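You operate a simulated robot arm through the tools that you are given. There is no shell and no other tool. Be economical: measure what you need, move in short steps, check, and stop when the job is done.

The job below is to be done with a simulated two-armed robot. You get a single attempt, and the scene is never put back.

Task
Cure the raw patch in the press at the card's heat.
Fine: clamp it, heat till CURED lights, switch off; free it and swing the head aside only once HOT is dark.
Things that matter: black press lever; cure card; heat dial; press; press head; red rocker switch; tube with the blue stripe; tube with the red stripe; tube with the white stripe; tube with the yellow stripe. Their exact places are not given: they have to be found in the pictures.

It is judged by the outcome, as a careful person would: the job done as asked, and still so three seconds after it is handed in. It fails if anything else is knocked over, pushed out of place, dropped, spilled or broken.

Robot
Two 6-joint arms with two-finger grippers on one trunk, on a base that drives. Base frame: it is fixed to the floor where the robot stands at the start and does not move with it; the origin is under the middle of the robot, x ahead of it, y to its left, z up; the surface under the hand at the start is at about z = 86. Units: cm, rad, N and s.
The left shoulder is at the start at [6, 14.3, 90], the right one opposite. With the tool pointing down near the work surface each hand reaches from about 30 to 72 cm from the robot's upright axis, wherever it stands, measured 20 degrees to its own side. Places, roughly: black press lever [80, -30, 120]; cure card [70, -70, 100]; heat dial [50, -60, 90]; press [70, -50, 100]; press head [80, -30, 100]; red rocker switch [60, -60, 90]. Payload 2.45 kg a hand.
The tool frame of a hand sits at the grasp point between the pads (the TCP): z along the fingers, y along the line on which they close. The tips reach 2.6 cm beyond it. Largest opening 9.6 cm; the body of the gripper starts 6.9 cm behind the TCP.
Orientation is told as [roll, pitch, yaw] about the base's x, y, z axes, in that order, counted from this pose: with the fingers straight down and closing along the base's y, the tool's x points along the base's -x, its y along +y and its z along -z.

Tools
- The arms move only by the tool move_arm. It takes "left_motion", "right_motion" or both (then of equal length, played together; a hand with none holds still); each is a list of rows, each a list of 7 numbers: the shift along the base's x, y, z in units of 25 mm (1.0 is 25 mm), then the turn, a rotation vector about the base's x, y, z in units of 6 degrees (1.0 is 6 degrees), then the opening, from 0 (shut) to 1 (fully open). In form: [[dx, dy, dz, ax, ay, az, hand], ...]. A call has 1 to 20 rows; each row shifts and turns the commanded pose from where the row before left it. A call with a number of a shift or a turn outside -1 to 1 is refused whole. Each row takes 0.2 s and may step no farther than 5 cm and 0.15 rad from the row before; otherwise, or with a gripper value out of range, the whole call is refused. Where a pose cannot be reached the arm comes as near as it can. A force on the tool above 90 N (or 10 N above the force at the start of the call, whichever is more), or a blocked arm, ends the call early, and 0.2 s more pass. Each finger halts on what it meets, pressing with about 36 N; the grip force reading is that of the motor and also rises with nothing between the fingers. The clock runs only during rows and for 0.2 s after the last one: add rows that do not move to give the fingers time. The reply holds the time, the measured pose of the TCP, the force on the tool along the base axes, the opening and the grip force, in the units named above and with some noise, with the torque about the TCP (base axes, N m) and any sound that the robot's microphone picked up.
- Cameras (640 x 400 px; columns grow to the right, rows downward): "scene" is now at [14, -2.23, 153.2]; the picture's right is [-0.18, -0.98, 0.00], its down [-0.59, 0.11, -0.80] and it looks along [0.79, -0.14, -0.60] (base axes); focal length 216 px, centre (320, 200). "left" rides on the left gripper at [8.2, -0.3, -9.8] in its tool frame; the picture's right is [0.04, 1.00, 0.00], its down [-0.73, 0.03, -0.68] and it looks along [-0.68, 0.03, 0.73] (tool axes); focal length 256 px, centre (320, 200). "right" rides on the right gripper at [8.2, 0.3, -9.8] in its tool frame; the picture's right is [-0.04, 1.00, 0.00], its down [-0.73, -0.03, -0.68] and it looks along [-0.68, -0.03, 0.73] (tool axes); focal length 256 px, centre (320, 200).
- camera(camera): a new picture of that camera. It takes no simulated time.
- lift_body(by): slides the trunk up (or, below 0, down) by that many cm; the arms and the scene camera ride with it, the base frame stays. It gives what a move gives, with no picture.
- steer(legs): drives the robot by 1 to 6 legs, each [ahead, turn to the left] in cm and rad, along the robot's own axes; the way and the turn of a leg run together, so that a leg with both is an arc; at most 150 cm and 3.142 rad a leg. The arms and the cameras ride along, it lands a little off, and it stops where it bumps. It gives what a move gives.
- head_to(pan, tilt): turns the head with the scene camera to pan (to the left, within 1.501 rad either way) and tilt (down, from -0.506 to 1.204), counted from straight ahead of the robot. It gives what a move gives.
- measure_at(camera, pixels): there is no depth. For up to 12 entries [column, row, z] of the newest picture of that camera ("zoom" is the newest enlarged one), the place [x, y] in the base frame at which the ray of that pixel passes the height z, good to about 0.2 cm, but the place of the scene camera against the robot may be out by one fixed shift of up to 1.8 cm in any direction. It takes no simulated time.
- zoom(camera, box): a new picture of the part [left, top, right, bottom] of that camera's present view, enlarged. It takes no simulated time.
- close_job(): hands the job in; it is judged then, once.

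Work in short steps. Measure before you move; look again where a grasp or a placing could have gone wrong, and mend it. You have 80 turns and 62 pictures in all, those below and enlarged ones among them. Open the grippers and draw the arms clear of the work before you hand the job in, unless the task says otherwise; then end with one line.

The tools are called after "Emit:" as name(argument=value, ...) on one line, values as JSON. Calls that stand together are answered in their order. move_arm: Moves the arms, as the interface text tells. Its arguments: {"type":"object","properties":{"left_motion":{"type":"array","items":{"type":"array","items":{"type":"number"}}},"right_motion":{"type":"array","items":{"type":"array","items":{"type":"number"}}}},"required":[]} The other tools are called the same way: lift_body (by) slides the trunk up or down; steer (legs) drives the base; head_to (pan, tilt) turns the head that bears the scene camera; camera (camera) takes a picture; measure_at (camera, pixels) gives the place at which the rays of pixels pass given heights; zoom (camera, box) takes an enlarged picture of a part of a camera's view; close_job () hands the job in.

At the start:

```text
clock: 0.0
left_tcp_pos: [48.59, -8.11, 99.9]
left_tool_rot: [0.002, -0.002, 0.0]
left_wrist_force: [-0.1, -0.1, -0.1]
left_ft_torque: [0.0, -0.01, 0.01]
left_gripper_width: 9.62
left_finger_force: 0.1
right_tcp_pos: [38.6, -44.23, 99.96]
right_tool_rot: [0.0, 0.0, 0.0]
right_wrist_force: [-0.3, -0.3, 0.6]
right_ft_torque: [0.0, 0.02, 0.01]
right_gripper_width: 9.6
right_finger_force: 0.1
trunk travel left (down, up): [-52.5, 6.5]
robot x, y, heading: [-0.08, 0.21, -0.003]
head pan, tilt: [-0.182, 0.637]
```

scene: 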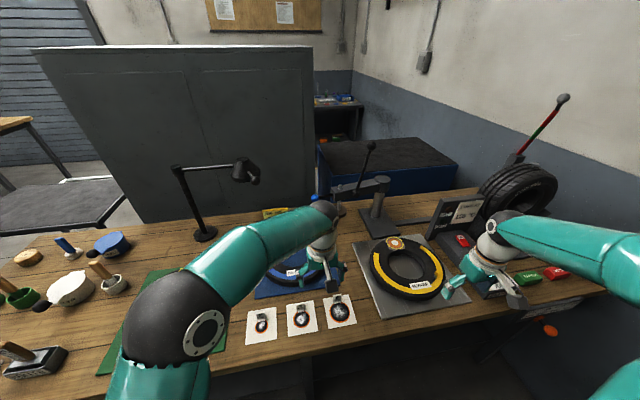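
right: 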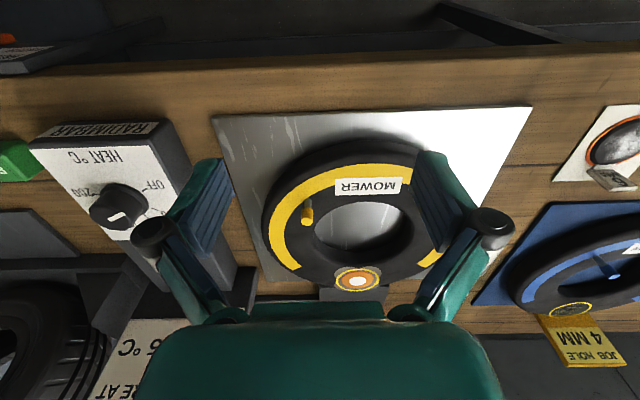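
left: 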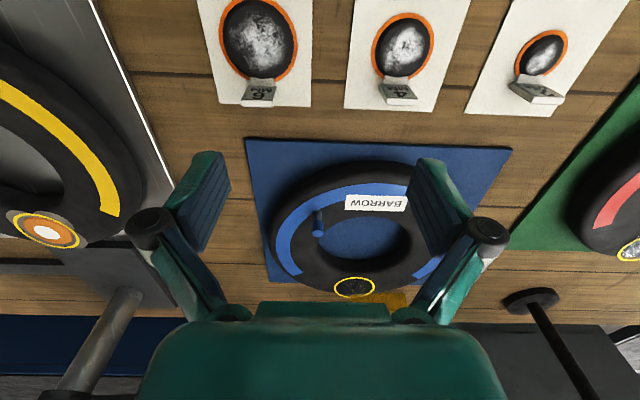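

The yellow-striped tube with an orange raw patch sits on the plate at about (405,265), with the press post behind at (375,220). I zoom in on the press and the card.

Emit:
zoom(camera="scene", box=[310, 120, 470, 220])

Emit:
zoom(camera="scene", box=[400, 180, 560, 300])

Emit:
zoom(camera="right", box=[0, 100, 260, 400])

```text
4.00 times, centred on (390, 170) of scene
```

zoom: 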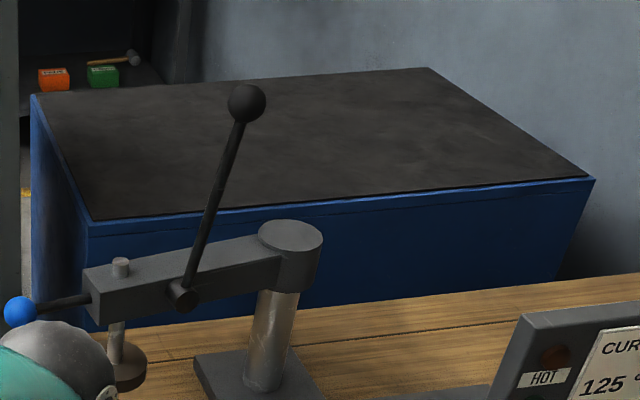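

```text
3.33 times, centred on (480, 240) of scene
```

zoom: 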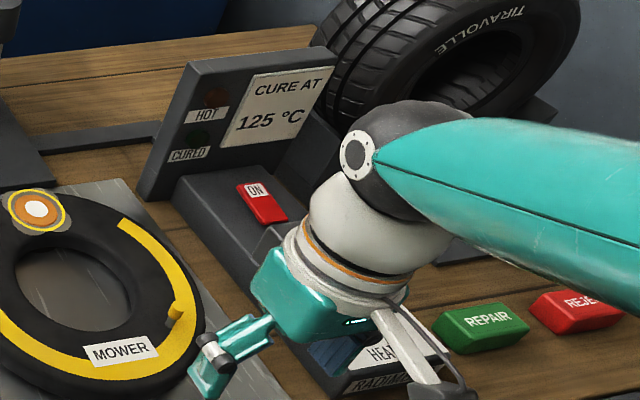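

```text
1.33 times, centred on (130, 250) of right
```

zoom: 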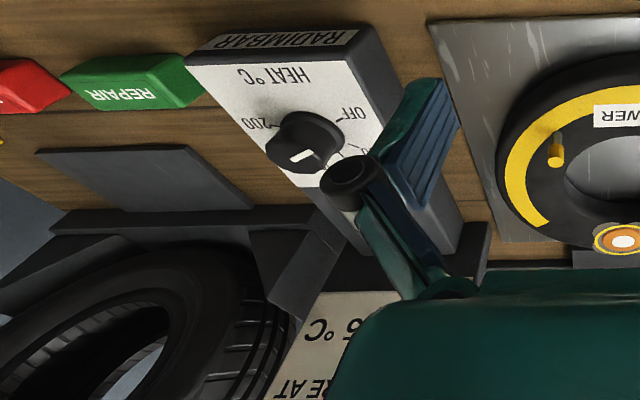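

The card reads 125 °C and the dial is hidden under the right gripper. I raise both hands straight up to see the dial, press head and lever.

Emit:
move_arm(left_motion=[[0, 0, 1, 0, 0, 0, 1], [0, 0, 1, 0, 0, 0, 1], [-1, 1, 1, 0, 0, 0, 1], [-1, 1, 1, 0, 0, 0, 1], [-1, 1, 1, 0, 0, 0, 1], [-1, 1, 0, 0, 0, 0, 1]], right_motion=[[0, 0, 1, 0, 0, 0, 1], [0, 0, 1, 0, 0, 0, 1], [0, 0, 1, 0, 0, 0, 1], [0, 0, 1, 0, 0, 0, 1], [0, -1, 1, 0, 0, 0, 1], [0, -1, 1, 0, 0, 0, 1]])

Emit:
camera(camera="right")

Emit:
camera(camera="scene")

```text
clock: 1.4
left_tcp_pos: [38.52, 1.95, 112.52]
left_tool_rot: [0.0, -0.001, -0.002]
left_wrist_force: [0.1, 0.7, 0.6]
left_ft_torque: [0.0, -0.02, -0.02]
left_gripper_width: 9.62
left_finger_force: 0.1
right_tcp_pos: [38.53, -49.23, 115.08]
right_tool_rot: [0.0, 0.0, -0.001]
right_wrist_force: [-0.2, 0.3, 0.6]
right_ft_torque: [0.04, 0.0, 0.0]
right_gripper_width: 9.61
right_finger_force: 0.1
trunk travel left (down, up): [-52.5, 6.5]
robot x, y, heading: [-0.04, 0.14, 0.002]
head pan, tilt: [-0.182, 0.637]
```

```text
55 pictures are left
```

right: 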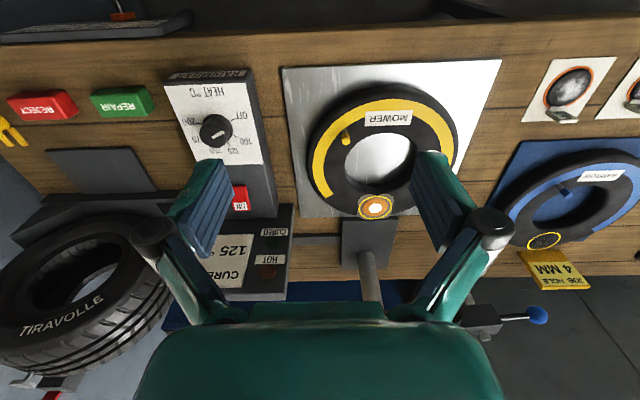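

```text
54 pictures are left
```

scene: 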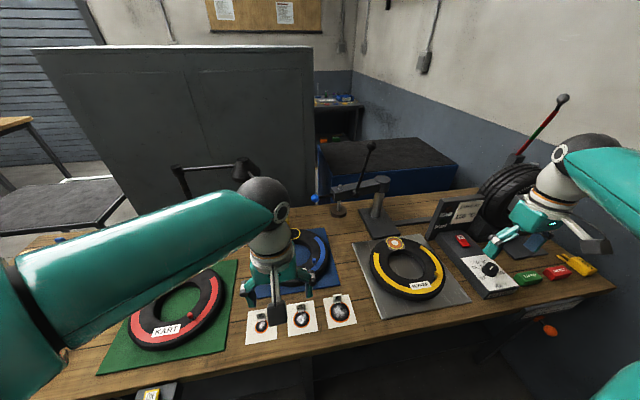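

Zooming the dial in the right view (pixel ~ (215,130)) and the press in the scene view.

Emit:
zoom(camera="right", box=[150, 60, 310, 220])

Emit:
measure_at(camera="right", pixels=[[216, 130, 94], [216, 130, 92], [240, 202, 92], [375, 206, 91], [374, 206, 88], [366, 265, 100], [538, 315, 105], [470, 318, 105]])

Emit:
zoom(camera="scene", box=[290, 130, 450, 230])

Emit:
measure_at(camera="scene", pixels=[[396, 243, 91], [316, 198, 105], [371, 144, 120], [382, 182, 107], [490, 268, 93], [463, 241, 92]])

```text
2.50 times, centred on (230, 140) of right
```

zoom: 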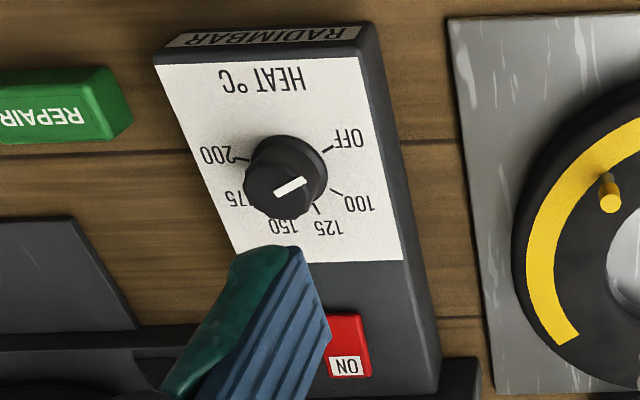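

```text
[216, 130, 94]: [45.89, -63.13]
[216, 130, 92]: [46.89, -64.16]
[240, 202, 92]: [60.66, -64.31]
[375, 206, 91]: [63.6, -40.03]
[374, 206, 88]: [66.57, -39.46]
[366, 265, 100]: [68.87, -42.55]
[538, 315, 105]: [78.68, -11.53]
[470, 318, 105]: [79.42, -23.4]
```

```text
4.00 times, centred on (370, 180) of scene
```

zoom: 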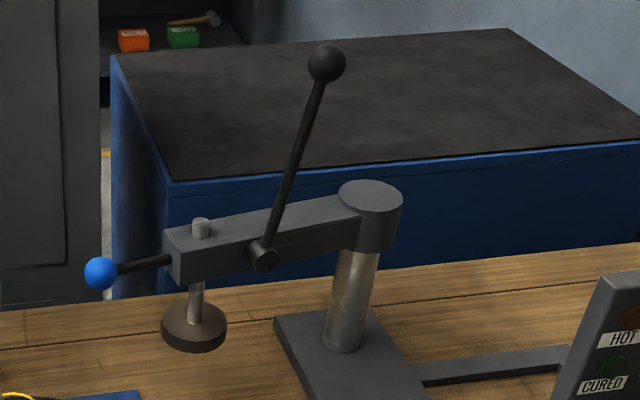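

```text
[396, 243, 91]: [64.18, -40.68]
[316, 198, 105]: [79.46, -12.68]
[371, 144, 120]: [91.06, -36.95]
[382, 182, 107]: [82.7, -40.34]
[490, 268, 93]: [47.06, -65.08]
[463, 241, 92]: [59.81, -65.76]
```

The dial reads OFF; the head is swung to the left, its blue knob near (79,-12). Reach needs driving a little closer, so I measure the front table edge and other points in the right view, and look down with the head.

Emit:
measure_at(camera="right", pixels=[[400, 25, 86], [100, 45, 86], [400, 5, 86], [345, 215, 86], [397, 215, 86], [130, 100, 90], [40, 105, 90], [95, 290, 92]])

Emit:
head_to(pan=-0.45, tilt=1.0)

Emit:
camera(camera="scene")

```text
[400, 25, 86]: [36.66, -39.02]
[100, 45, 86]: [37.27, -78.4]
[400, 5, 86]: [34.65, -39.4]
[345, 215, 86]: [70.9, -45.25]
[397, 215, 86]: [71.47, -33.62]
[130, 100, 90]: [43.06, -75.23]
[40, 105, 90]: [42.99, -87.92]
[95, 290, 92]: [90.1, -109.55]
```

```text
clock: 2.2
left_tcp_pos: [38.59, 1.71, 112.39]
left_tool_rot: [-0.001, -0.002, -0.001]
left_wrist_force: [-0.7, -0.5, -0.9]
left_ft_torque: [0.01, -0.02, -0.01]
left_gripper_width: 9.58
left_finger_force: 0.1
right_tcp_pos: [38.5, -49.21, 114.85]
right_tool_rot: [-0.001, 0.001, 0.0]
right_wrist_force: [-0.3, -0.4, -0.6]
right_ft_torque: [-0.03, 0.0, 0.01]
right_gripper_width: 9.61
right_finger_force: 0.1
trunk travel left (down, up): [-52.5, 6.5]
robot x, y, heading: [-0.07, 0.01, -0.002]
head pan, tilt: [-0.45, 1.0]
```

```text
51 pictures are left
```

scene: 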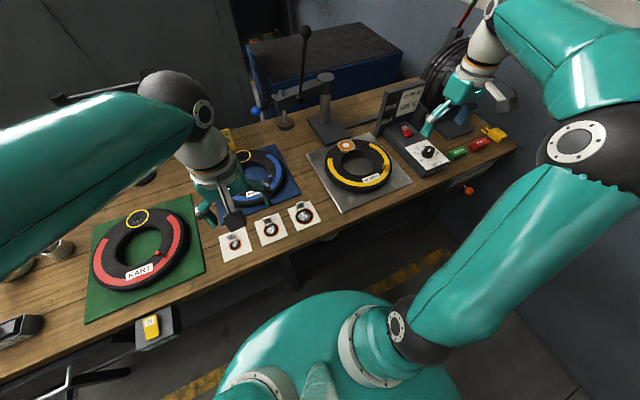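

Table edge is at x≈36 and the space ahead of the base looks clear (both hands are above everything nearby). I drive 14 cm ahead so that the right hand reaches the head's knob.

Emit:
steer(legs=[[14, 0]])

Emit:
head_to(pan=-0.45, tilt=0.75)

Emit:
camera(camera="scene")

Emit:
camera(camera="right")

```text
clock: 3.6
left_tcp_pos: [52.62, 1.8, 112.26]
left_tool_rot: [-0.001, 0.002, -0.003]
left_wrist_force: [1.1, -0.4, -0.7]
left_ft_torque: [-0.03, 0.07, -0.02]
left_gripper_width: 9.6
left_finger_force: 0.0
right_tcp_pos: [52.65, -49.29, 114.84]
right_tool_rot: [0.0, 0.001, -0.002]
right_wrist_force: [0.8, -0.9, -0.4]
right_ft_torque: [0.07, 0.07, -0.03]
right_gripper_width: 9.59
right_finger_force: 0.0
trunk travel left (down, up): [-52.5, 6.5]
robot x, y, heading: [14.24, 0.07, -0.002]
head pan, tilt: [-0.45, 1.0]
```

```text
clock: 4.3
left_tcp_pos: [52.55, 1.83, 112.54]
left_tool_rot: [-0.001, 0.0, -0.003]
left_wrist_force: [0.7, 0.5, -0.4]
left_ft_torque: [0.01, 0.02, 0.0]
left_gripper_width: 9.6
left_finger_force: 0.0
right_tcp_pos: [52.52, -49.09, 114.85]
right_tool_rot: [-0.001, -0.001, -0.002]
right_wrist_force: [0.6, -0.1, -0.5]
right_ft_torque: [-0.02, 0.0, -0.01]
right_gripper_width: 9.61
right_finger_force: 0.1
trunk travel left (down, up): [-52.5, 6.5]
robot x, y, heading: [13.97, 0.49, -0.004]
head pan, tilt: [-0.45, 0.75]
```

```text
50 pictures are left
```

scene: 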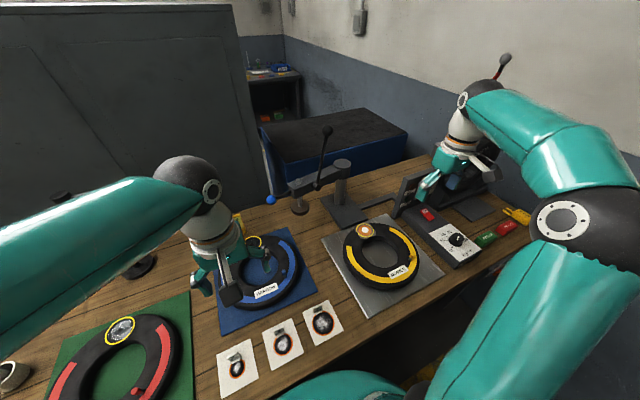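

```text
49 pictures are left
```

right: 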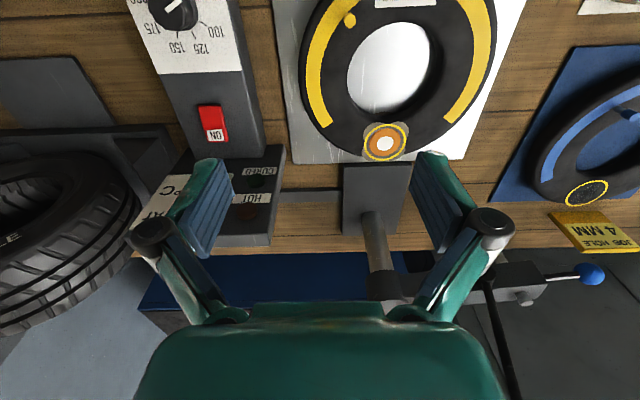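

I triangulate the knob, patch, post and head by asking the new right view at several heights.

Emit:
measure_at(camera="right", pixels=[[592, 274, 105], [592, 274, 102], [592, 274, 108], [384, 144, 91], [384, 144, 89], [526, 300, 105], [526, 300, 108], [384, 285, 105], [170, 10, 93], [212, 122, 92]])

Emit:
measure_at(camera="scene", pixels=[[271, 200, 105], [271, 200, 102], [271, 200, 108], [326, 131, 120], [326, 131, 124], [366, 229, 90], [341, 168, 108]])

Emit:
zoom(camera="scene", box=[250, 110, 410, 250])

```text
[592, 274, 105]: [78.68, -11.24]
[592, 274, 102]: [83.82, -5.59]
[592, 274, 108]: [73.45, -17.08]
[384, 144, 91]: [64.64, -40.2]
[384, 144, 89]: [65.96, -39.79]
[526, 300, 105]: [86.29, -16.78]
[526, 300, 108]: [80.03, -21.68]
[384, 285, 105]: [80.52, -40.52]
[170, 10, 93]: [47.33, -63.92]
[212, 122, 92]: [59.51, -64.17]
```

```text
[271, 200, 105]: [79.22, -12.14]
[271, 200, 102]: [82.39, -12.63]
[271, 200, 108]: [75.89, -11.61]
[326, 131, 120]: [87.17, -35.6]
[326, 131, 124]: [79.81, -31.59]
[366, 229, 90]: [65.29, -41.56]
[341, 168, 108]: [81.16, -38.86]
```

```text
2.86 times, centred on (330, 180) of scene
```

zoom: 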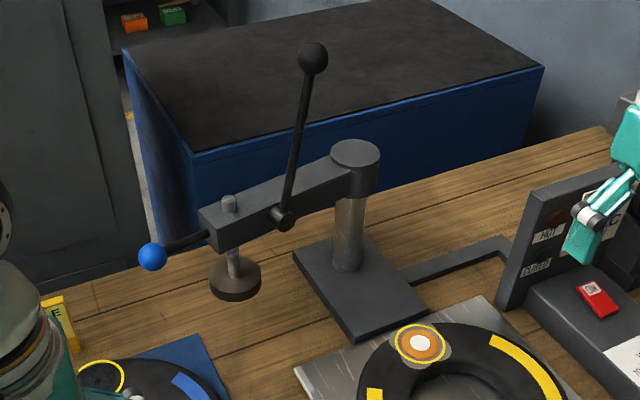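

The knob is at about (78.7,-11.4,105) by both cameras, the pivot near (81.5,-39.5). I move the left arm away to the left and bring the right hand, turned -84°, before the knob at a height above the arm.

Emit:
move_arm(left_motion=[[0, 1, 0.3, 0, 0, 0, 1], [0, 1, 0.3, 0, 0, 0, 1], [0, 1, 0.3, 0, 0, 0, 1], [0, 1, 0.3, 0, 0, 0, 1], [0, 1, 0, 0, 0, 0, 1], [0, 1, 0, 0, 0, 0, 1], [0, 1, 0, 0, 0, 0, 1], [0, 1, 0, 0, 0, 0, 1], [0, 1, 0, 0, 0, 0, 1], [0, 1, 0, 0, 0, 0, 1], [0, 1, 0, 0, 0, 0, 1], [0, 1, 0, 0, 0, 0, 1]])

Emit:
move_arm(right_motion=[[0.338, 0.944, 0.4, 0, 0, -1, 1], [0.338, 0.944, 0.4, 0, 0, -1, 1], [0.338, 0.944, 0.4, 0, 0, -1, 1], [0.338, 0.944, 0.4, 0, 0, -1, 1], [0.338, 0.944, 0.4, 0, 0, -1, 1], [0.338, 0.944, 0.4, 0, 0, -1, 1], [0.338, 0.944, 0.4, 0, 0, -1, 1], [0.338, 0.944, 0, 0, 0, -1, 1], [0.338, 0.944, 0, 0, 0, -1, 1], [0.338, 0.944, 0, 0, 0, -1, 1], [0.338, 0.944, 0, 0, 0, -1, 1], [0.338, 0.944, 0, 0, 0, -1, 1], [0.338, 0.944, 0, 0, 0, -1, 1], [0.338, 0.944, 0, 0, 0, -1, 1], [0.338, 0.944, 0, 0, 0, 0, 1], [0.338, 0.944, 0, 0, 0, 0, 1], [0, 0, 0, 0, 0, 0, 1]])

Emit:
camera(camera="right")

```text
clock: 7.0
left_tcp_pos: [52.45, 31.85, 115.38]
left_tool_rot: [0.0, 0.0, -0.003]
left_wrist_force: [0.6, 0.6, -0.1]
left_ft_torque: [-0.01, -0.01, 0.03]
left_gripper_width: 9.62
left_finger_force: 0.1
right_tcp_pos: [52.35, -49.18, 114.91]
right_tool_rot: [0.0, 0.0, -0.002]
right_wrist_force: [-0.1, 0.2, -1.0]
right_ft_torque: [0.0, 0.01, 0.02]
right_gripper_width: 9.64
right_finger_force: 0.0
trunk travel left (down, up): [-52.5, 6.5]
robot x, y, heading: [14.02, 0.27, 0.006]
head pan, tilt: [-0.45, 0.75]
```

```text
clock: 10.6
left_tcp_pos: [52.39, 31.71, 115.56]
left_tool_rot: [-0.002, 0.0, -0.002]
left_wrist_force: [-1.3, -1.2, -0.4]
left_ft_torque: [0.06, -0.05, 0.02]
left_gripper_width: 9.61
left_finger_force: 0.0
right_tcp_pos: [66.16, -11.46, 121.95]
right_tool_rot: [0.0, 0.0, -1.467]
right_wrist_force: [-0.3, -0.7, 1.2]
right_ft_torque: [0.04, -0.02, 0.0]
right_gripper_width: 9.62
right_finger_force: 0.0
trunk travel left (down, up): [-52.5, 6.5]
robot x, y, heading: [13.96, -0.1, 0.004]
head pan, tilt: [-0.45, 0.75]
```

```text
47 pictures are left
```

right: 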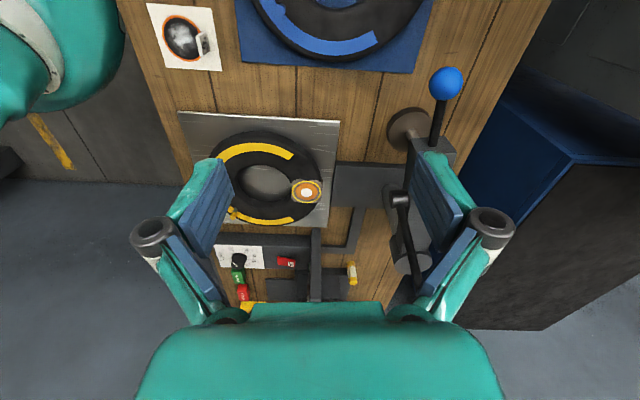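

Now the ball is at (446,83) and the lever ball at (400,198). I measure these from this pose.

Emit:
measure_at(camera="right", pixels=[[446, 83, 105], [446, 83, 104], [400, 198, 124], [400, 198, 120], [412, 262, 106], [307, 191, 90], [408, 130, 95], [424, 143, 107]])

```text
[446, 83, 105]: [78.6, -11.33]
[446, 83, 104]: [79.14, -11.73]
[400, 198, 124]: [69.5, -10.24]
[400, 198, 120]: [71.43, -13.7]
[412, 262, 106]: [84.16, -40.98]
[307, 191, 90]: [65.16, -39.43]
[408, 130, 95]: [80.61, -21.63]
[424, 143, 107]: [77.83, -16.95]
```

I zoom to identify the lever's parts near (405,220).

Emit:
zoom(camera="right", box=[340, 50, 500, 300])

Emit:
zoom(camera="scene", box=[240, 110, 380, 250])

```text
1.60 times, centred on (420, 175) of right
```

zoom: 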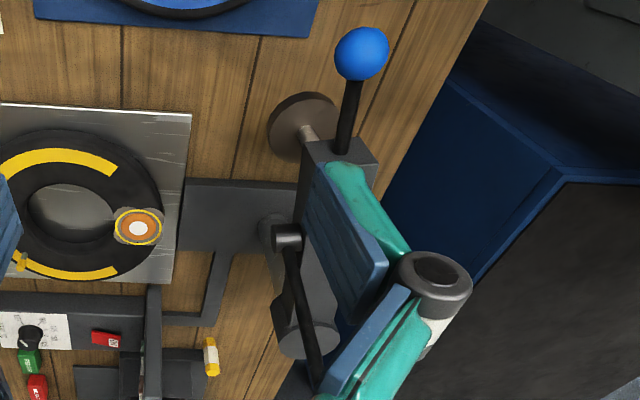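

```text
2.86 times, centred on (310, 180) of scene
```

zoom: 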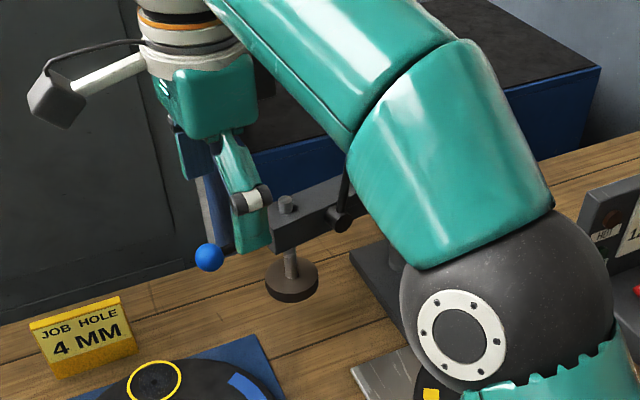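

The ball is free at (78.6,-11.3,105) with the stem toward -y. I move over it and go down around it, fingers open along x.

Emit:
move_arm(right_motion=[[1, 0, 0, 0, 0, 0, 1], [1, 0, 0, 0, 0, 0, 1], [1, 0, 0, 0, 0, 0, 1], [1, 0, 0, 0, 0, 0, 1], [0.98, 0.04, 0, 0, 0, 0, 1], [0, 0, -1, 0, 0, 0, 1], [0, 0, -1, 0, 0, 0, 1], [0, 0, -1, 0, 0, 0, 1], [0, 0, -1, 0, 0, 0, 1], [0, 0, 0, 0, 0, 0, 1]])

Emit:
camera(camera="right")

```text
clock: 12.8
left_tcp_pos: [52.51, 31.76, 115.47]
left_tool_rot: [0.0, 0.0, 0.0]
left_wrist_force: [0.2, 0.1, 0.6]
left_ft_torque: [-0.01, -0.02, 0.0]
left_gripper_width: 9.58
left_finger_force: 0.1
right_tcp_pos: [71.55, -11.9, 106.63]
right_tool_rot: [0.001, -0.001, -1.467]
right_wrist_force: [0.8, -0.2, 1.1]
right_ft_torque: [-0.01, -0.01, -0.02]
right_gripper_width: 9.58
right_finger_force: 0.0
right hand out of reach, approached as far as the arm can: row 1, 2, 3, 4, 5
trunk travel left (down, up): [-52.5, 6.5]
robot x, y, heading: [13.79, 0.33, -0.002]
head pan, tilt: [-0.45, 0.75]
```

```text
44 pictures are left
```

right: 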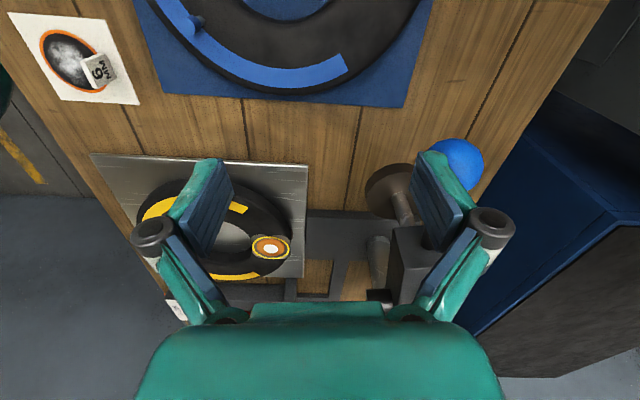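

The arm stops short at x=71.5 (out of reach). I raise the hand, drive 8 cm closer and raise the trunk.

Emit:
move_arm(right_motion=[[-0.5, 0, 1, 0, 0, 0, 1], [-0.5, 0, 1, 0, 0, 0, 1], [-0.5, 0, 1, 0, 0, 0, 1], [-0.5, 0, 1, 0, 0, 0, 1], [0, 0, 0, 0, 0, 0, 1]])

Emit:
steer(legs=[[8, 0]])

Emit:
lift_body(by=4)

Emit:
camera(camera="scene")

Emit:
camera(camera="right")

```text
clock: 13.9
left_tcp_pos: [52.52, 31.84, 115.5]
left_tool_rot: [0.0, -0.001, -0.002]
left_wrist_force: [0.2, 0.6, 0.1]
left_ft_torque: [0.03, 0.0, -0.01]
left_gripper_width: 9.61
left_finger_force: 0.1
right_tcp_pos: [66.92, -11.88, 116.53]
right_tool_rot: [-0.001, 0.0, -1.468]
right_wrist_force: [-0.4, -0.3, -0.3]
right_ft_torque: [-0.02, 0.0, -0.05]
right_gripper_width: 9.6
right_finger_force: 0.2
trunk travel left (down, up): [-52.5, 6.5]
robot x, y, heading: [13.85, -0.09, -0.0]
head pan, tilt: [-0.45, 0.75]
```

```text
clock: 15.1
left_tcp_pos: [52.47, 31.67, 115.61]
left_tool_rot: [0.002, -0.001, -0.001]
left_wrist_force: [1.1, -0.3, 0.4]
left_ft_torque: [-0.02, -0.03, 0.02]
left_gripper_width: 9.59
left_finger_force: 0.0
right_tcp_pos: [66.66, -11.86, 116.69]
right_tool_rot: [0.0, -0.001, -1.469]
right_wrist_force: [0.2, -0.7, -1.1]
right_ft_torque: [0.01, -0.03, 0.01]
right_gripper_width: 9.58
right_finger_force: 0.1
trunk travel left (down, up): [-52.5, 6.5]
robot x, y, heading: [13.64, 0.11, -0.004]
head pan, tilt: [-0.45, 0.75]
stopped in leg 1: the robot was blocked; the commanded pose is now the measured one
```

```text
clock: 15.9
left_tcp_pos: [52.65, 31.78, 119.54]
left_tool_rot: [0.0, 0.002, -0.001]
left_wrist_force: [-1.3, -0.2, -0.1]
left_ft_torque: [0.02, -0.01, -0.02]
left_gripper_width: 9.6
left_finger_force: 0.0
right_tcp_pos: [66.83, -11.91, 120.72]
right_tool_rot: [0.0, 0.0, -1.467]
right_wrist_force: [0.4, 0.7, 0.0]
right_ft_torque: [0.03, 0.03, 0.02]
right_gripper_width: 9.61
right_finger_force: 0.0
trunk travel left (down, up): [-56.5, 2.5]
robot x, y, heading: [14.05, 0.02, -0.001]
head pan, tilt: [-0.45, 0.75]
```

```text
43 pictures are left
```

scene: 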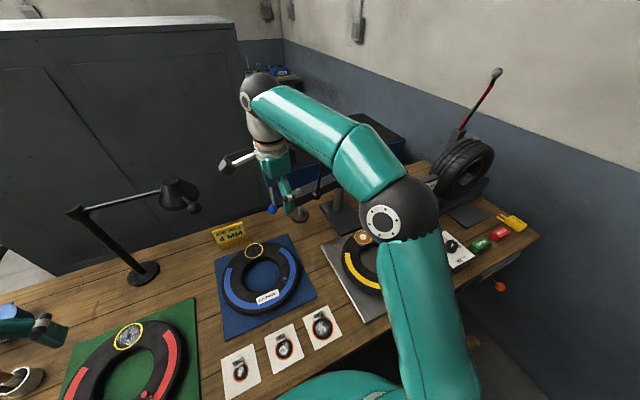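

```text
42 pictures are left
```

right: 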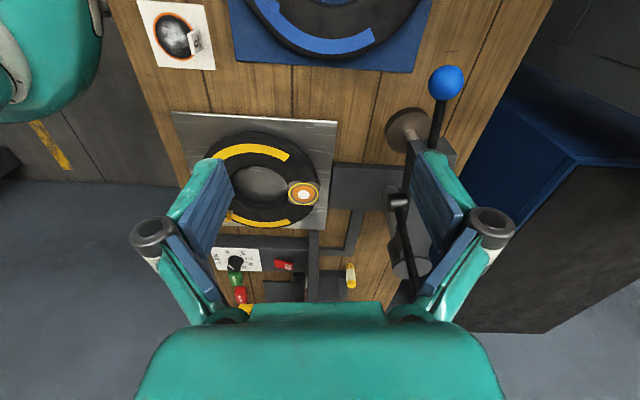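

The base is blocked at x=14. Turning the body left brings the right shoulder forward instead; I check where the lamp is first.

Emit:
measure_at(camera="scene", pixels=[[143, 272, 86], [180, 193, 105], [180, 193, 115], [195, 208, 105], [70, 212, 110]])

Emit:
zoom(camera="scene", box=[0, 150, 240, 350])

```text
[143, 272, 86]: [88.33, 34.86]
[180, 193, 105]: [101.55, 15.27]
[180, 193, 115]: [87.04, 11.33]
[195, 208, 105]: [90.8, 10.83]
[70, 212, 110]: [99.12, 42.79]
```

```text
2.00 times, centred on (120, 250) of scene
```

zoom: 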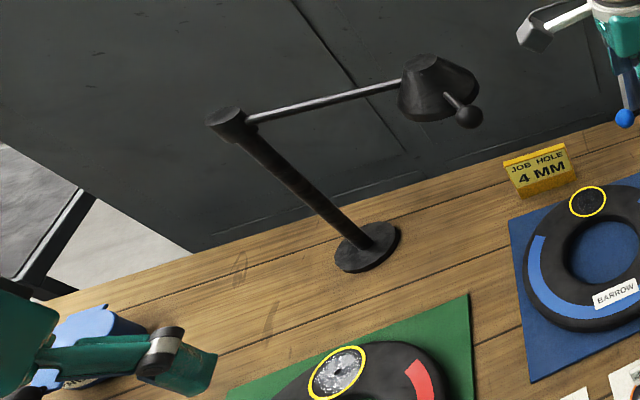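

Lamp head is near (87,11,115); I retract the right hand to x≈55 and then turn the body left by 0.5 rad.

Emit:
move_arm(right_motion=[[-1, 0, 0, 0, 0, 0, 1], [-1, 0, 0, 0, 0, 0, 1], [-1, 0, 0, 0, 0, 0, 1], [-1, 0, 0, 0, 0, 0, 1], [-1, 0, 0, 0, 0, 0, 1]])

Emit:
steer(legs=[[0, 0.5]])

```text
clock: 17.1
left_tcp_pos: [52.47, 31.72, 119.63]
left_tool_rot: [0.0, 0.0, -0.002]
left_wrist_force: [0.5, -0.6, -0.7]
left_ft_torque: [0.01, -0.02, 0.03]
left_gripper_width: 9.6
left_finger_force: 0.0
right_tcp_pos: [54.18, -11.98, 120.71]
right_tool_rot: [0.001, 0.002, -1.469]
right_wrist_force: [-0.2, 0.9, 0.5]
right_ft_torque: [0.01, -0.02, 0.03]
right_gripper_width: 9.61
right_finger_force: 0.1
trunk travel left (down, up): [-56.5, 2.5]
robot x, y, heading: [13.74, -0.33, -0.006]
head pan, tilt: [-0.45, 0.75]
```

```text
clock: 19.1
left_tcp_pos: [29.19, 44.55, 119.55]
left_tool_rot: [0.0, 0.001, 0.498]
left_wrist_force: [-0.4, 0.2, -0.7]
left_ft_torque: [0.03, -0.04, 0.06]
left_gripper_width: 9.61
left_finger_force: 0.0
right_tcp_pos: [51.69, 7.01, 120.74]
right_tool_rot: [-0.001, 0.001, -0.969]
right_wrist_force: [-0.7, 0.7, 1.1]
right_ft_torque: [-0.01, -0.05, 0.05]
right_gripper_width: 9.61
right_finger_force: 0.0
trunk travel left (down, up): [-56.5, 2.5]
robot x, y, heading: [10.26, -1.43, 0.406]
head pan, tilt: [-0.45, 0.75]
```

The hand is at (51.7,7,120.7), and the base slipped back to about (10.4,-1.7). I add a 24° forward tilt to gain reach and approach the ball along the tool's axis to a pre-grasp at (74.5,-11.4,114).

Emit:
move_arm(right_motion=[[0.3, -0.74, 0, 0, 0, -0.95, 1], [0.3, -0.74, 0, 0, 0, -0.95, 1], [0.3, -0.74, 0, 0, 0, -0.95, 1], [0.3, -0.74, 0, 0, 0, -0.95, 1], [0.3, -0.74, 0, 0, 0, -0.95, 1], [1, -0.74, 0, 0, -1, 0, 1], [1, -0.74, 0, 0, -1, 0, 1], [1, -0.74, -0.4, 0, -1, 0, 1], [1, -0.74, -0.4, 0, -1, 0, 1], [1, -0.74, -0.4, 0, 0, 0, 1], [1, 0, -0.4, 0, 0, 0, 1], [1, 0, -0.4, 0, 0, 0, 1], [0.62, 0, -0.64, 0, 0, 0, 1], [0, 0, 0, 0, 0, 0, 1]])

Emit:
camera(camera="right")

```text
clock: 22.1
left_tcp_pos: [29.1, 44.67, 119.57]
left_tool_rot: [0.0, 0.0, 0.498]
left_wrist_force: [0.0, 0.0, -0.2]
left_ft_torque: [0.01, 0.0, 0.0]
left_gripper_width: 9.6
left_finger_force: 0.1
right_tcp_pos: [74.49, -11.53, 114.24]
right_tool_rot: [0.419, -0.042, -1.476]
right_wrist_force: [-0.9, 0.6, 0.3]
right_ft_torque: [0.0, 0.01, -0.02]
right_gripper_width: 9.6
right_finger_force: 0.0
trunk travel left (down, up): [-56.5, 2.5]
robot x, y, heading: [11.02, -1.58, 0.402]
head pan, tilt: [-0.45, 0.75]
```

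```text
40 pictures are left
```

right: 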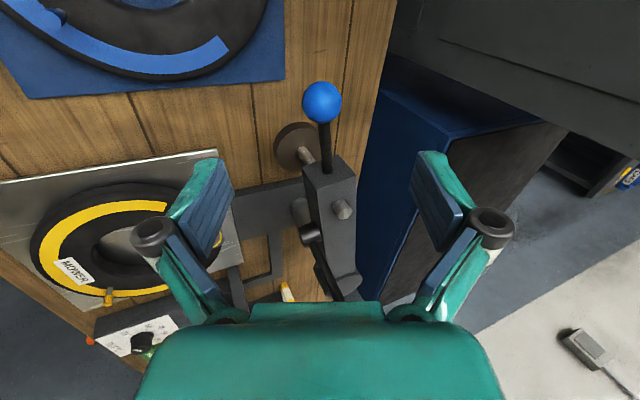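

The pre-grasp is reached and the ball lies midway between the fingers (column 322). I advance 10 cm along the tool's axis and close.

Emit:
move_arm(right_motion=[[0.41, 0.02, -0.91, 0, 0, 0, 1], [0.41, 0.02, -0.91, 0, 0, 0, 1], [0.41, 0.02, -0.91, 0, 0, 0, 1], [0.41, 0.02, -0.91, 0, 0, 0, 1], [0, 0, 0, 0, 0, 0, 1]])

Emit:
camera(camera="right")

```text
clock: 23.3
left_tcp_pos: [29.27, 44.55, 119.64]
left_tool_rot: [-0.001, 0.001, 0.499]
left_wrist_force: [0.5, -0.2, -0.5]
left_ft_torque: [0.03, -0.04, -0.03]
left_gripper_width: 9.58
left_finger_force: 0.0
right_tcp_pos: [78.52, -11.24, 105.16]
right_tool_rot: [0.417, -0.042, -1.474]
right_wrist_force: [-0.8, -0.1, 0.1]
right_ft_torque: [0.03, -0.01, -0.01]
right_gripper_width: 9.62
right_finger_force: 0.0
trunk travel left (down, up): [-56.5, 2.5]
robot x, y, heading: [10.81, -1.76, 0.401]
head pan, tilt: [-0.45, 0.75]
```

```text
39 pictures are left
```

right: 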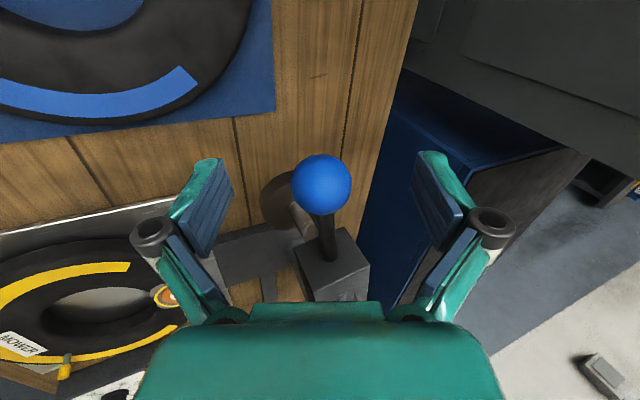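

The ball sits between the pads. I close the hand on it.

Emit:
move_arm(right_motion=[[0, 0, 0, 0, 0, 0, 0.5], [0, 0, 0, 0, 0, 0, 0.2], [0, 0, 0, 0, 0, 0, 0.2], [0, 0, 0, 0, 0, 0, 0.2], [0, 0, 0, 0, 0, 0, 0.2]])

```text
clock: 24.5
left_tcp_pos: [29.21, 44.47, 119.5]
left_tool_rot: [0.001, 0.0, 0.498]
left_wrist_force: [0.8, -0.4, 0.8]
left_ft_torque: [0.0, 0.01, -0.01]
left_gripper_width: 9.64
left_finger_force: 0.0
right_tcp_pos: [78.56, -11.24, 105.32]
right_tool_rot: [0.417, -0.042, -1.473]
right_wrist_force: [0.5, 0.3, 1.2]
right_ft_torque: [0.13, -0.01, 0.13]
right_gripper_width: 3.03
right_finger_force: 44.6
trunk travel left (down, up): [-56.5, 2.5]
robot x, y, heading: [10.63, -1.98, 0.404]
head pan, tilt: [-0.45, 0.75]
```

Gripped (width 3.0). I swing the first 25° of the arc about the pivot and check the forces.

Emit:
move_arm(right_motion=[[-0.98, -0.144, 0, 0, 0, 0.833, 0.2], [-0.964, -0.232, 0, 0, 0, 0.833, 0.2], [-0.94, -0.312, 0, 0, 0, 0.833, 0.2], [-0.912, -0.392, 0, 0, 0, 0.833, 0.2], [-0.868, -0.472, 0, 0, 0, 0.833, 0.2]])

Emit:
camera(camera="scene")

```text
clock: 25.7
left_tcp_pos: [29.4, 44.18, 119.79]
left_tool_rot: [0.003, 0.001, 0.5]
left_wrist_force: [0.4, 0.2, -0.2]
left_ft_torque: [0.05, -0.01, 0.01]
left_gripper_width: 9.6
left_finger_force: 0.1
right_tcp_pos: [67.33, -15.71, 105.08]
right_tool_rot: [0.426, -0.047, -1.041]
right_wrist_force: [17.3, -28.2, 9.9]
right_ft_torque: [-0.22, -0.18, -0.13]
right_gripper_width: 3.08
right_finger_force: 45.5
trunk travel left (down, up): [-56.5, 2.5]
robot x, y, heading: [11.04, -1.54, 0.404]
head pan, tilt: [-0.45, 0.75]
```

```text
38 pictures are left
```

scene: 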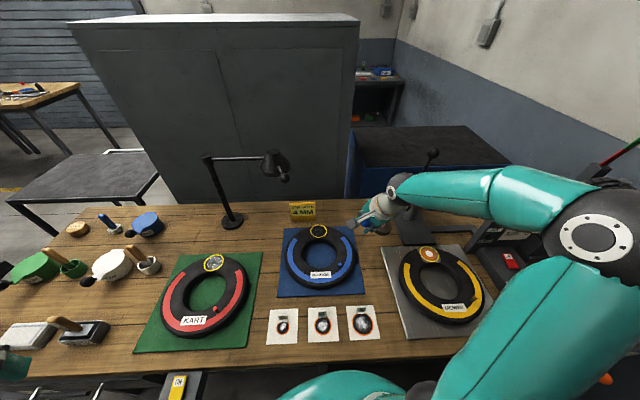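

The head moves; the force points inward, so the pivot is rather near (83.1,-39.7). I carry on with the corrected arc for another 25°.

Emit:
move_arm(right_motion=[[-0.644, -0.82, 0, 0, 0, 0.833, 0.2], [-0.756, -0.652, 0, 0, 0, 0.833, 0.2], [-0.7, -0.72, 0, 0, 0, 0.833, 0.2], [-0.632, -0.776, 0, 0, 0, 0.833, 0.2], [-0.564, -0.828, 0, 0, 0, 0.833, 0.2]])

```text
clock: 26.9
left_tcp_pos: [29.35, 44.52, 119.69]
left_tool_rot: [0.0, -0.002, 0.497]
left_wrist_force: [-0.2, -0.2, 0.3]
left_ft_torque: [-0.01, -0.01, 0.01]
left_gripper_width: 9.61
left_finger_force: 0.0
right_tcp_pos: [58.76, -24.85, 105.07]
right_tool_rot: [0.42, -0.044, -0.603]
right_wrist_force: [8.4, -6.2, 12.4]
right_ft_torque: [0.16, 0.24, -0.24]
right_gripper_width: 3.05
right_finger_force: 44.9
trunk travel left (down, up): [-56.5, 2.5]
robot x, y, heading: [10.61, -1.92, 0.405]
head pan, tilt: [-0.45, 0.75]
```

Forces are small now. I continue the arc to about 173°.

Emit:
move_arm(right_motion=[[-0.488, -0.872, 0, 0, 0, 0.833, 0.2], [-0.412, -0.916, 0, 0, 0, 0.833, 0.2], [-0.328, -0.944, 0, 0, 0, 0.833, 0.2], [-0.244, -0.972, 0, 0, 0, 0.833, 0.2], [-0.16, -0.988, 0, 0, 0, 0.833, 0.2]])

Emit:
camera(camera="scene")

Emit:
camera(camera="right")

```text
clock: 28.1
left_tcp_pos: [29.38, 44.6, 119.59]
left_tool_rot: [-0.001, 0.002, 0.5]
left_wrist_force: [-0.5, -0.1, -0.7]
left_ft_torque: [0.04, 0.01, 0.01]
left_gripper_width: 9.62
left_finger_force: 0.0
right_tcp_pos: [54.69, -36.47, 105.02]
right_tool_rot: [0.415, -0.046, -0.165]
right_wrist_force: [12.5, -3.1, 21.5]
right_ft_torque: [0.05, -0.45, -0.38]
right_gripper_width: 3.01
right_finger_force: 44.8
trunk travel left (down, up): [-56.5, 2.5]
robot x, y, heading: [10.58, -1.75, 0.404]
head pan, tilt: [-0.45, 0.75]
```

```text
37 pictures are left
```

scene: 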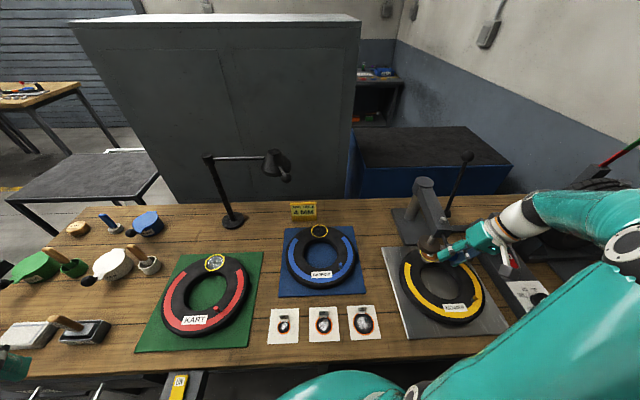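

```text
36 pictures are left
```

right: 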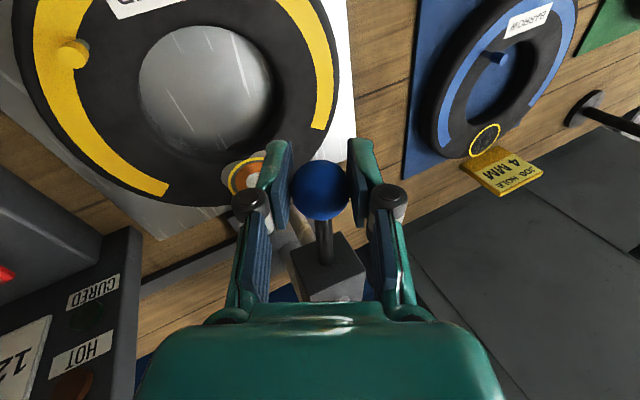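

I zoom on the press to see the ram against the patch.

Emit:
zoom(camera="scene", box=[380, 140, 530, 300])

Emit:
zoom(camera="right", box=[180, 120, 400, 320])

```text
2.50 times, centred on (455, 220) of scene
```

zoom: 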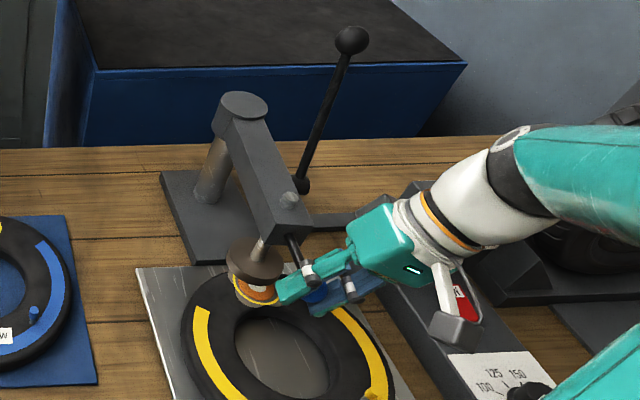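

```text
2.00 times, centred on (290, 220) of right
```

zoom: 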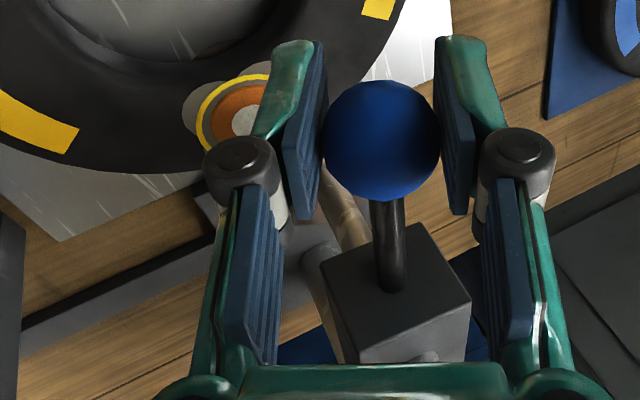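

The pad is still about 2 cm to the left of the patch, matching 173°. I swing the last 6.7° to 180° and look.

Emit:
move_arm(right_motion=[[-0.06, -0.67, 0, 0, 0, 0.56, 0.2], [-0.02, -0.67, 0, 0, 0, 0.56, 0.2], [0, 0, 0, 0, 0, 0, 0.2]])

Emit:
zoom(camera="scene", box=[380, 180, 500, 300])

```text
clock: 28.9
left_tcp_pos: [29.26, 44.68, 119.67]
left_tool_rot: [0.001, 0.002, 0.499]
left_wrist_force: [-0.6, -0.4, -0.3]
left_ft_torque: [-0.01, -0.02, 0.02]
left_gripper_width: 9.6
left_finger_force: 0.1
right_tcp_pos: [54.59, -39.73, 105.07]
right_tool_rot: [0.418, -0.043, -0.048]
right_wrist_force: [14.0, -0.4, 21.4]
right_ft_torque: [0.05, -0.35, -0.14]
right_gripper_width: 3.02
right_finger_force: 45.5
trunk travel left (down, up): [-56.5, 2.5]
robot x, y, heading: [10.94, -1.91, 0.402]
head pan, tilt: [-0.45, 0.75]
```

```text
3.33 times, centred on (440, 240) of scene
```

zoom: 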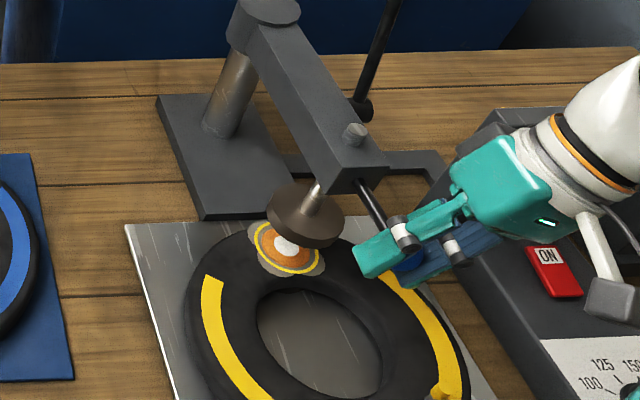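

No stop was met at 180°. I measure the pad (434,247) and patch (430,253) positions at plausible heights.

Emit:
measure_at(camera="scene", pixels=[[434, 247, 94], [434, 247, 95], [434, 247, 93], [430, 253.5, 90], [430, 253.5, 91], [430, 253.5, 89], [450, 219, 108], [424, 143, 108], [445, 255, 105]])

Emit:
camera(camera="right")

```text
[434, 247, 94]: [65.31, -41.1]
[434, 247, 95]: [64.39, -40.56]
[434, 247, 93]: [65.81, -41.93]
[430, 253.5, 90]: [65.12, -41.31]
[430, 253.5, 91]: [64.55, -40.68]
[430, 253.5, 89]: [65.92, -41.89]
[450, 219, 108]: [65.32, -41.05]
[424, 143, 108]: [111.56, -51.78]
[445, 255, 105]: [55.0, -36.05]
```

```text
32 pictures are left
```

right: 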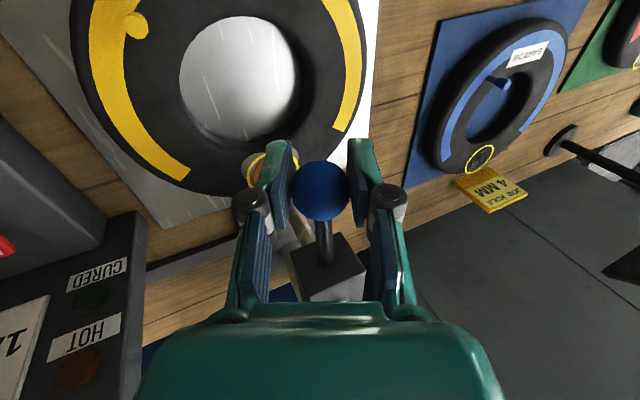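

Pad (65.3,-41.1 at z 94) and patch (65.1,-41.3 at z 90) coincide. I open and withdraw along the tool's axis, then untilt the hand and look at the lever.

Emit:
move_arm(right_motion=[[0, 0, 0, 0, 0, 0, 0.7], [0, 0, 0, 0, 0, 0, 1], [0, 0, 0, 0, 0, 0, 1], [0, 0, 0, 0, 0, 0, 1], [0, 0, 0, 0, 0, 0, 1], [0, -0.41, 0.91, 0, 0, 0, 1], [0, -0.41, 0.91, 0, 0, 0, 1], [0, -0.41, 0.91, 0, 0, 0, 1], [0, -0.41, 0.91, 0, 0, 0, 1], [-0.6, -0.6, 0.6, -1, 0, 0, 1], [-0.6, -0.6, 0.6, -1, 0, 0, 1], [-0.6, -0.6, 0.6, -1, 0, 0, 1], [-0.6, -0.6, 0.6, -1, 0, 0, 1], [0, 0, 0, 0, 0, 0, 1]])

Emit:
camera(camera="scene")

Emit:
camera(camera="right")

```text
clock: 31.9
left_tcp_pos: [29.24, 44.58, 119.53]
left_tool_rot: [0.0, -0.001, 0.498]
left_wrist_force: [0.7, 0.5, -0.3]
left_ft_torque: [0.0, 0.0, 0.01]
left_gripper_width: 9.6
left_finger_force: 0.0
right_tcp_pos: [48.65, -49.87, 120.32]
right_tool_rot: [-0.004, -0.058, -0.026]
right_wrist_force: [-0.2, 0.9, -0.4]
right_ft_torque: [0.02, 0.03, 0.0]
right_gripper_width: 9.58
right_finger_force: 0.0
trunk travel left (down, up): [-56.5, 2.5]
robot x, y, heading: [10.5, -1.88, 0.408]
head pan, tilt: [-0.45, 0.75]
```

```text
31 pictures are left
```

scene: 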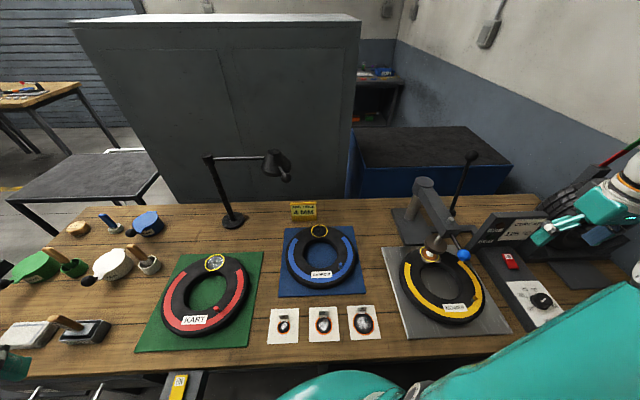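

```text
30 pictures are left
```

right: 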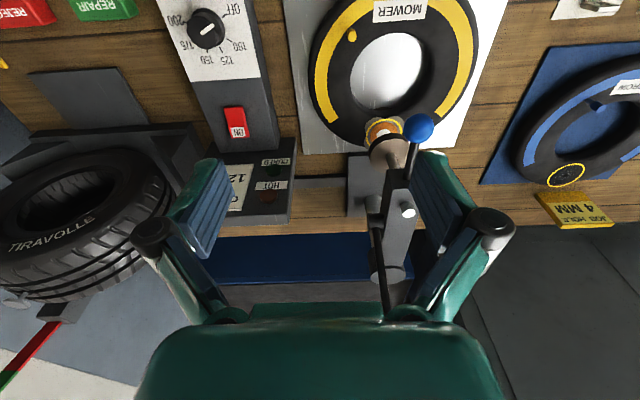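

Press is aligned and stays put. I measure the lever: its ball at (471,156) in the scene and its shaft in a right-view zoom.

Emit:
zoom(camera="right", box=[330, 100, 470, 320])

Emit:
measure_at(camera="scene", pixels=[[471, 156, 118], [471, 156, 122], [471, 156, 126], [452, 213, 104], [463, 256, 105]])

Emit:
zoom(camera="scene", box=[390, 140, 510, 280])

```text
1.82 times, centred on (400, 210) of right
```

zoom: 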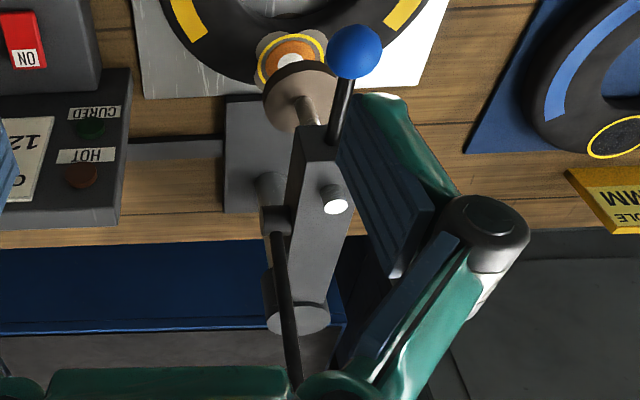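

```text
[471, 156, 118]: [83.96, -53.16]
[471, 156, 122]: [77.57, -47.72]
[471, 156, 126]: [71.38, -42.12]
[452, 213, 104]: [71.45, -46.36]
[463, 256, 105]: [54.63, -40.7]
```

```text
2.86 times, centred on (450, 210) of scene
```

zoom: 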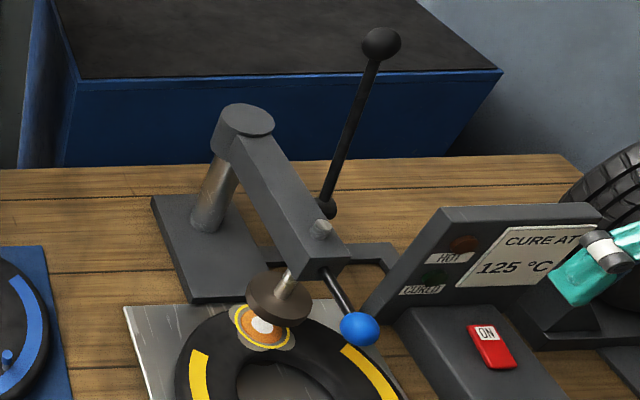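

The lever ball lies on a ray about (74,-44,124), hub near (71,-44,104). I tilt the right hand forward 36° and rise in front of it to see the ball in the right view.

Emit:
move_arm(right_motion=[[0.4, 0.26, 0.65, 0, -1, 0, 1], [0.4, 0.26, 0.65, 0, -1, 0, 1], [0.4, 0.26, 0.65, 0, -1, 0, 1], [0.4, 0.26, 0.65, 0, -1, 0, 1], [0.4, 0.26, 0.65, 0, -1, 0, 1], [0.4, 0.26, 0.65, 0, -1, 0, 1], [0, 0, 0, 0, 0, 0, 1]])

Emit:
camera(camera="right")

```text
clock: 33.5
left_tcp_pos: [29.2, 44.6, 119.56]
left_tool_rot: [0.0, -0.001, 0.499]
left_wrist_force: [1.2, 0.0, 0.8]
left_ft_torque: [0.0, 0.02, 0.0]
left_gripper_width: 9.61
left_finger_force: 0.1
right_tcp_pos: [54.37, -45.84, 129.86]
right_tool_rot: [0.018, -0.688, -0.034]
right_wrist_force: [-0.7, 1.0, 0.0]
right_ft_torque: [-0.01, -0.01, -0.02]
right_gripper_width: 9.59
right_finger_force: 0.0
trunk travel left (down, up): [-56.5, 2.5]
robot x, y, heading: [10.59, -1.61, 0.406]
head pan, tilt: [-0.45, 0.75]
```

```text
27 pictures are left
```

right: 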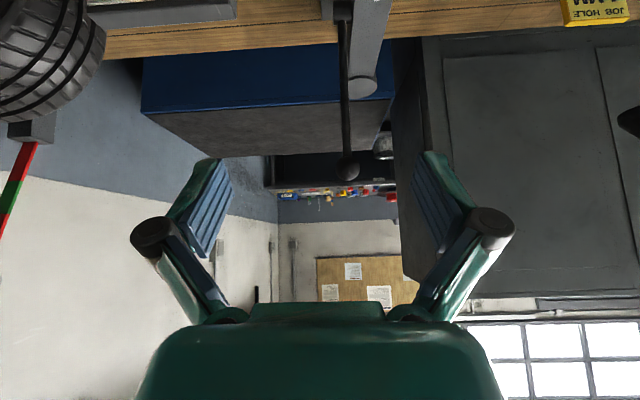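

The lever ball is at (348,170), its shaft along column ~345. I measure its ray.

Emit:
measure_at(camera="right", pixels=[[348, 170, 122], [348, 170, 124], [348, 170, 126], [348, 170, 128], [345, 100, 116], [342, 12, 104]])

```text
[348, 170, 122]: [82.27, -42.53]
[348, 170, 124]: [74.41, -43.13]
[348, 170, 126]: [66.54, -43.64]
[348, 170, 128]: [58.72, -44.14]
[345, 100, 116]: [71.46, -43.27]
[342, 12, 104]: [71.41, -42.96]
```

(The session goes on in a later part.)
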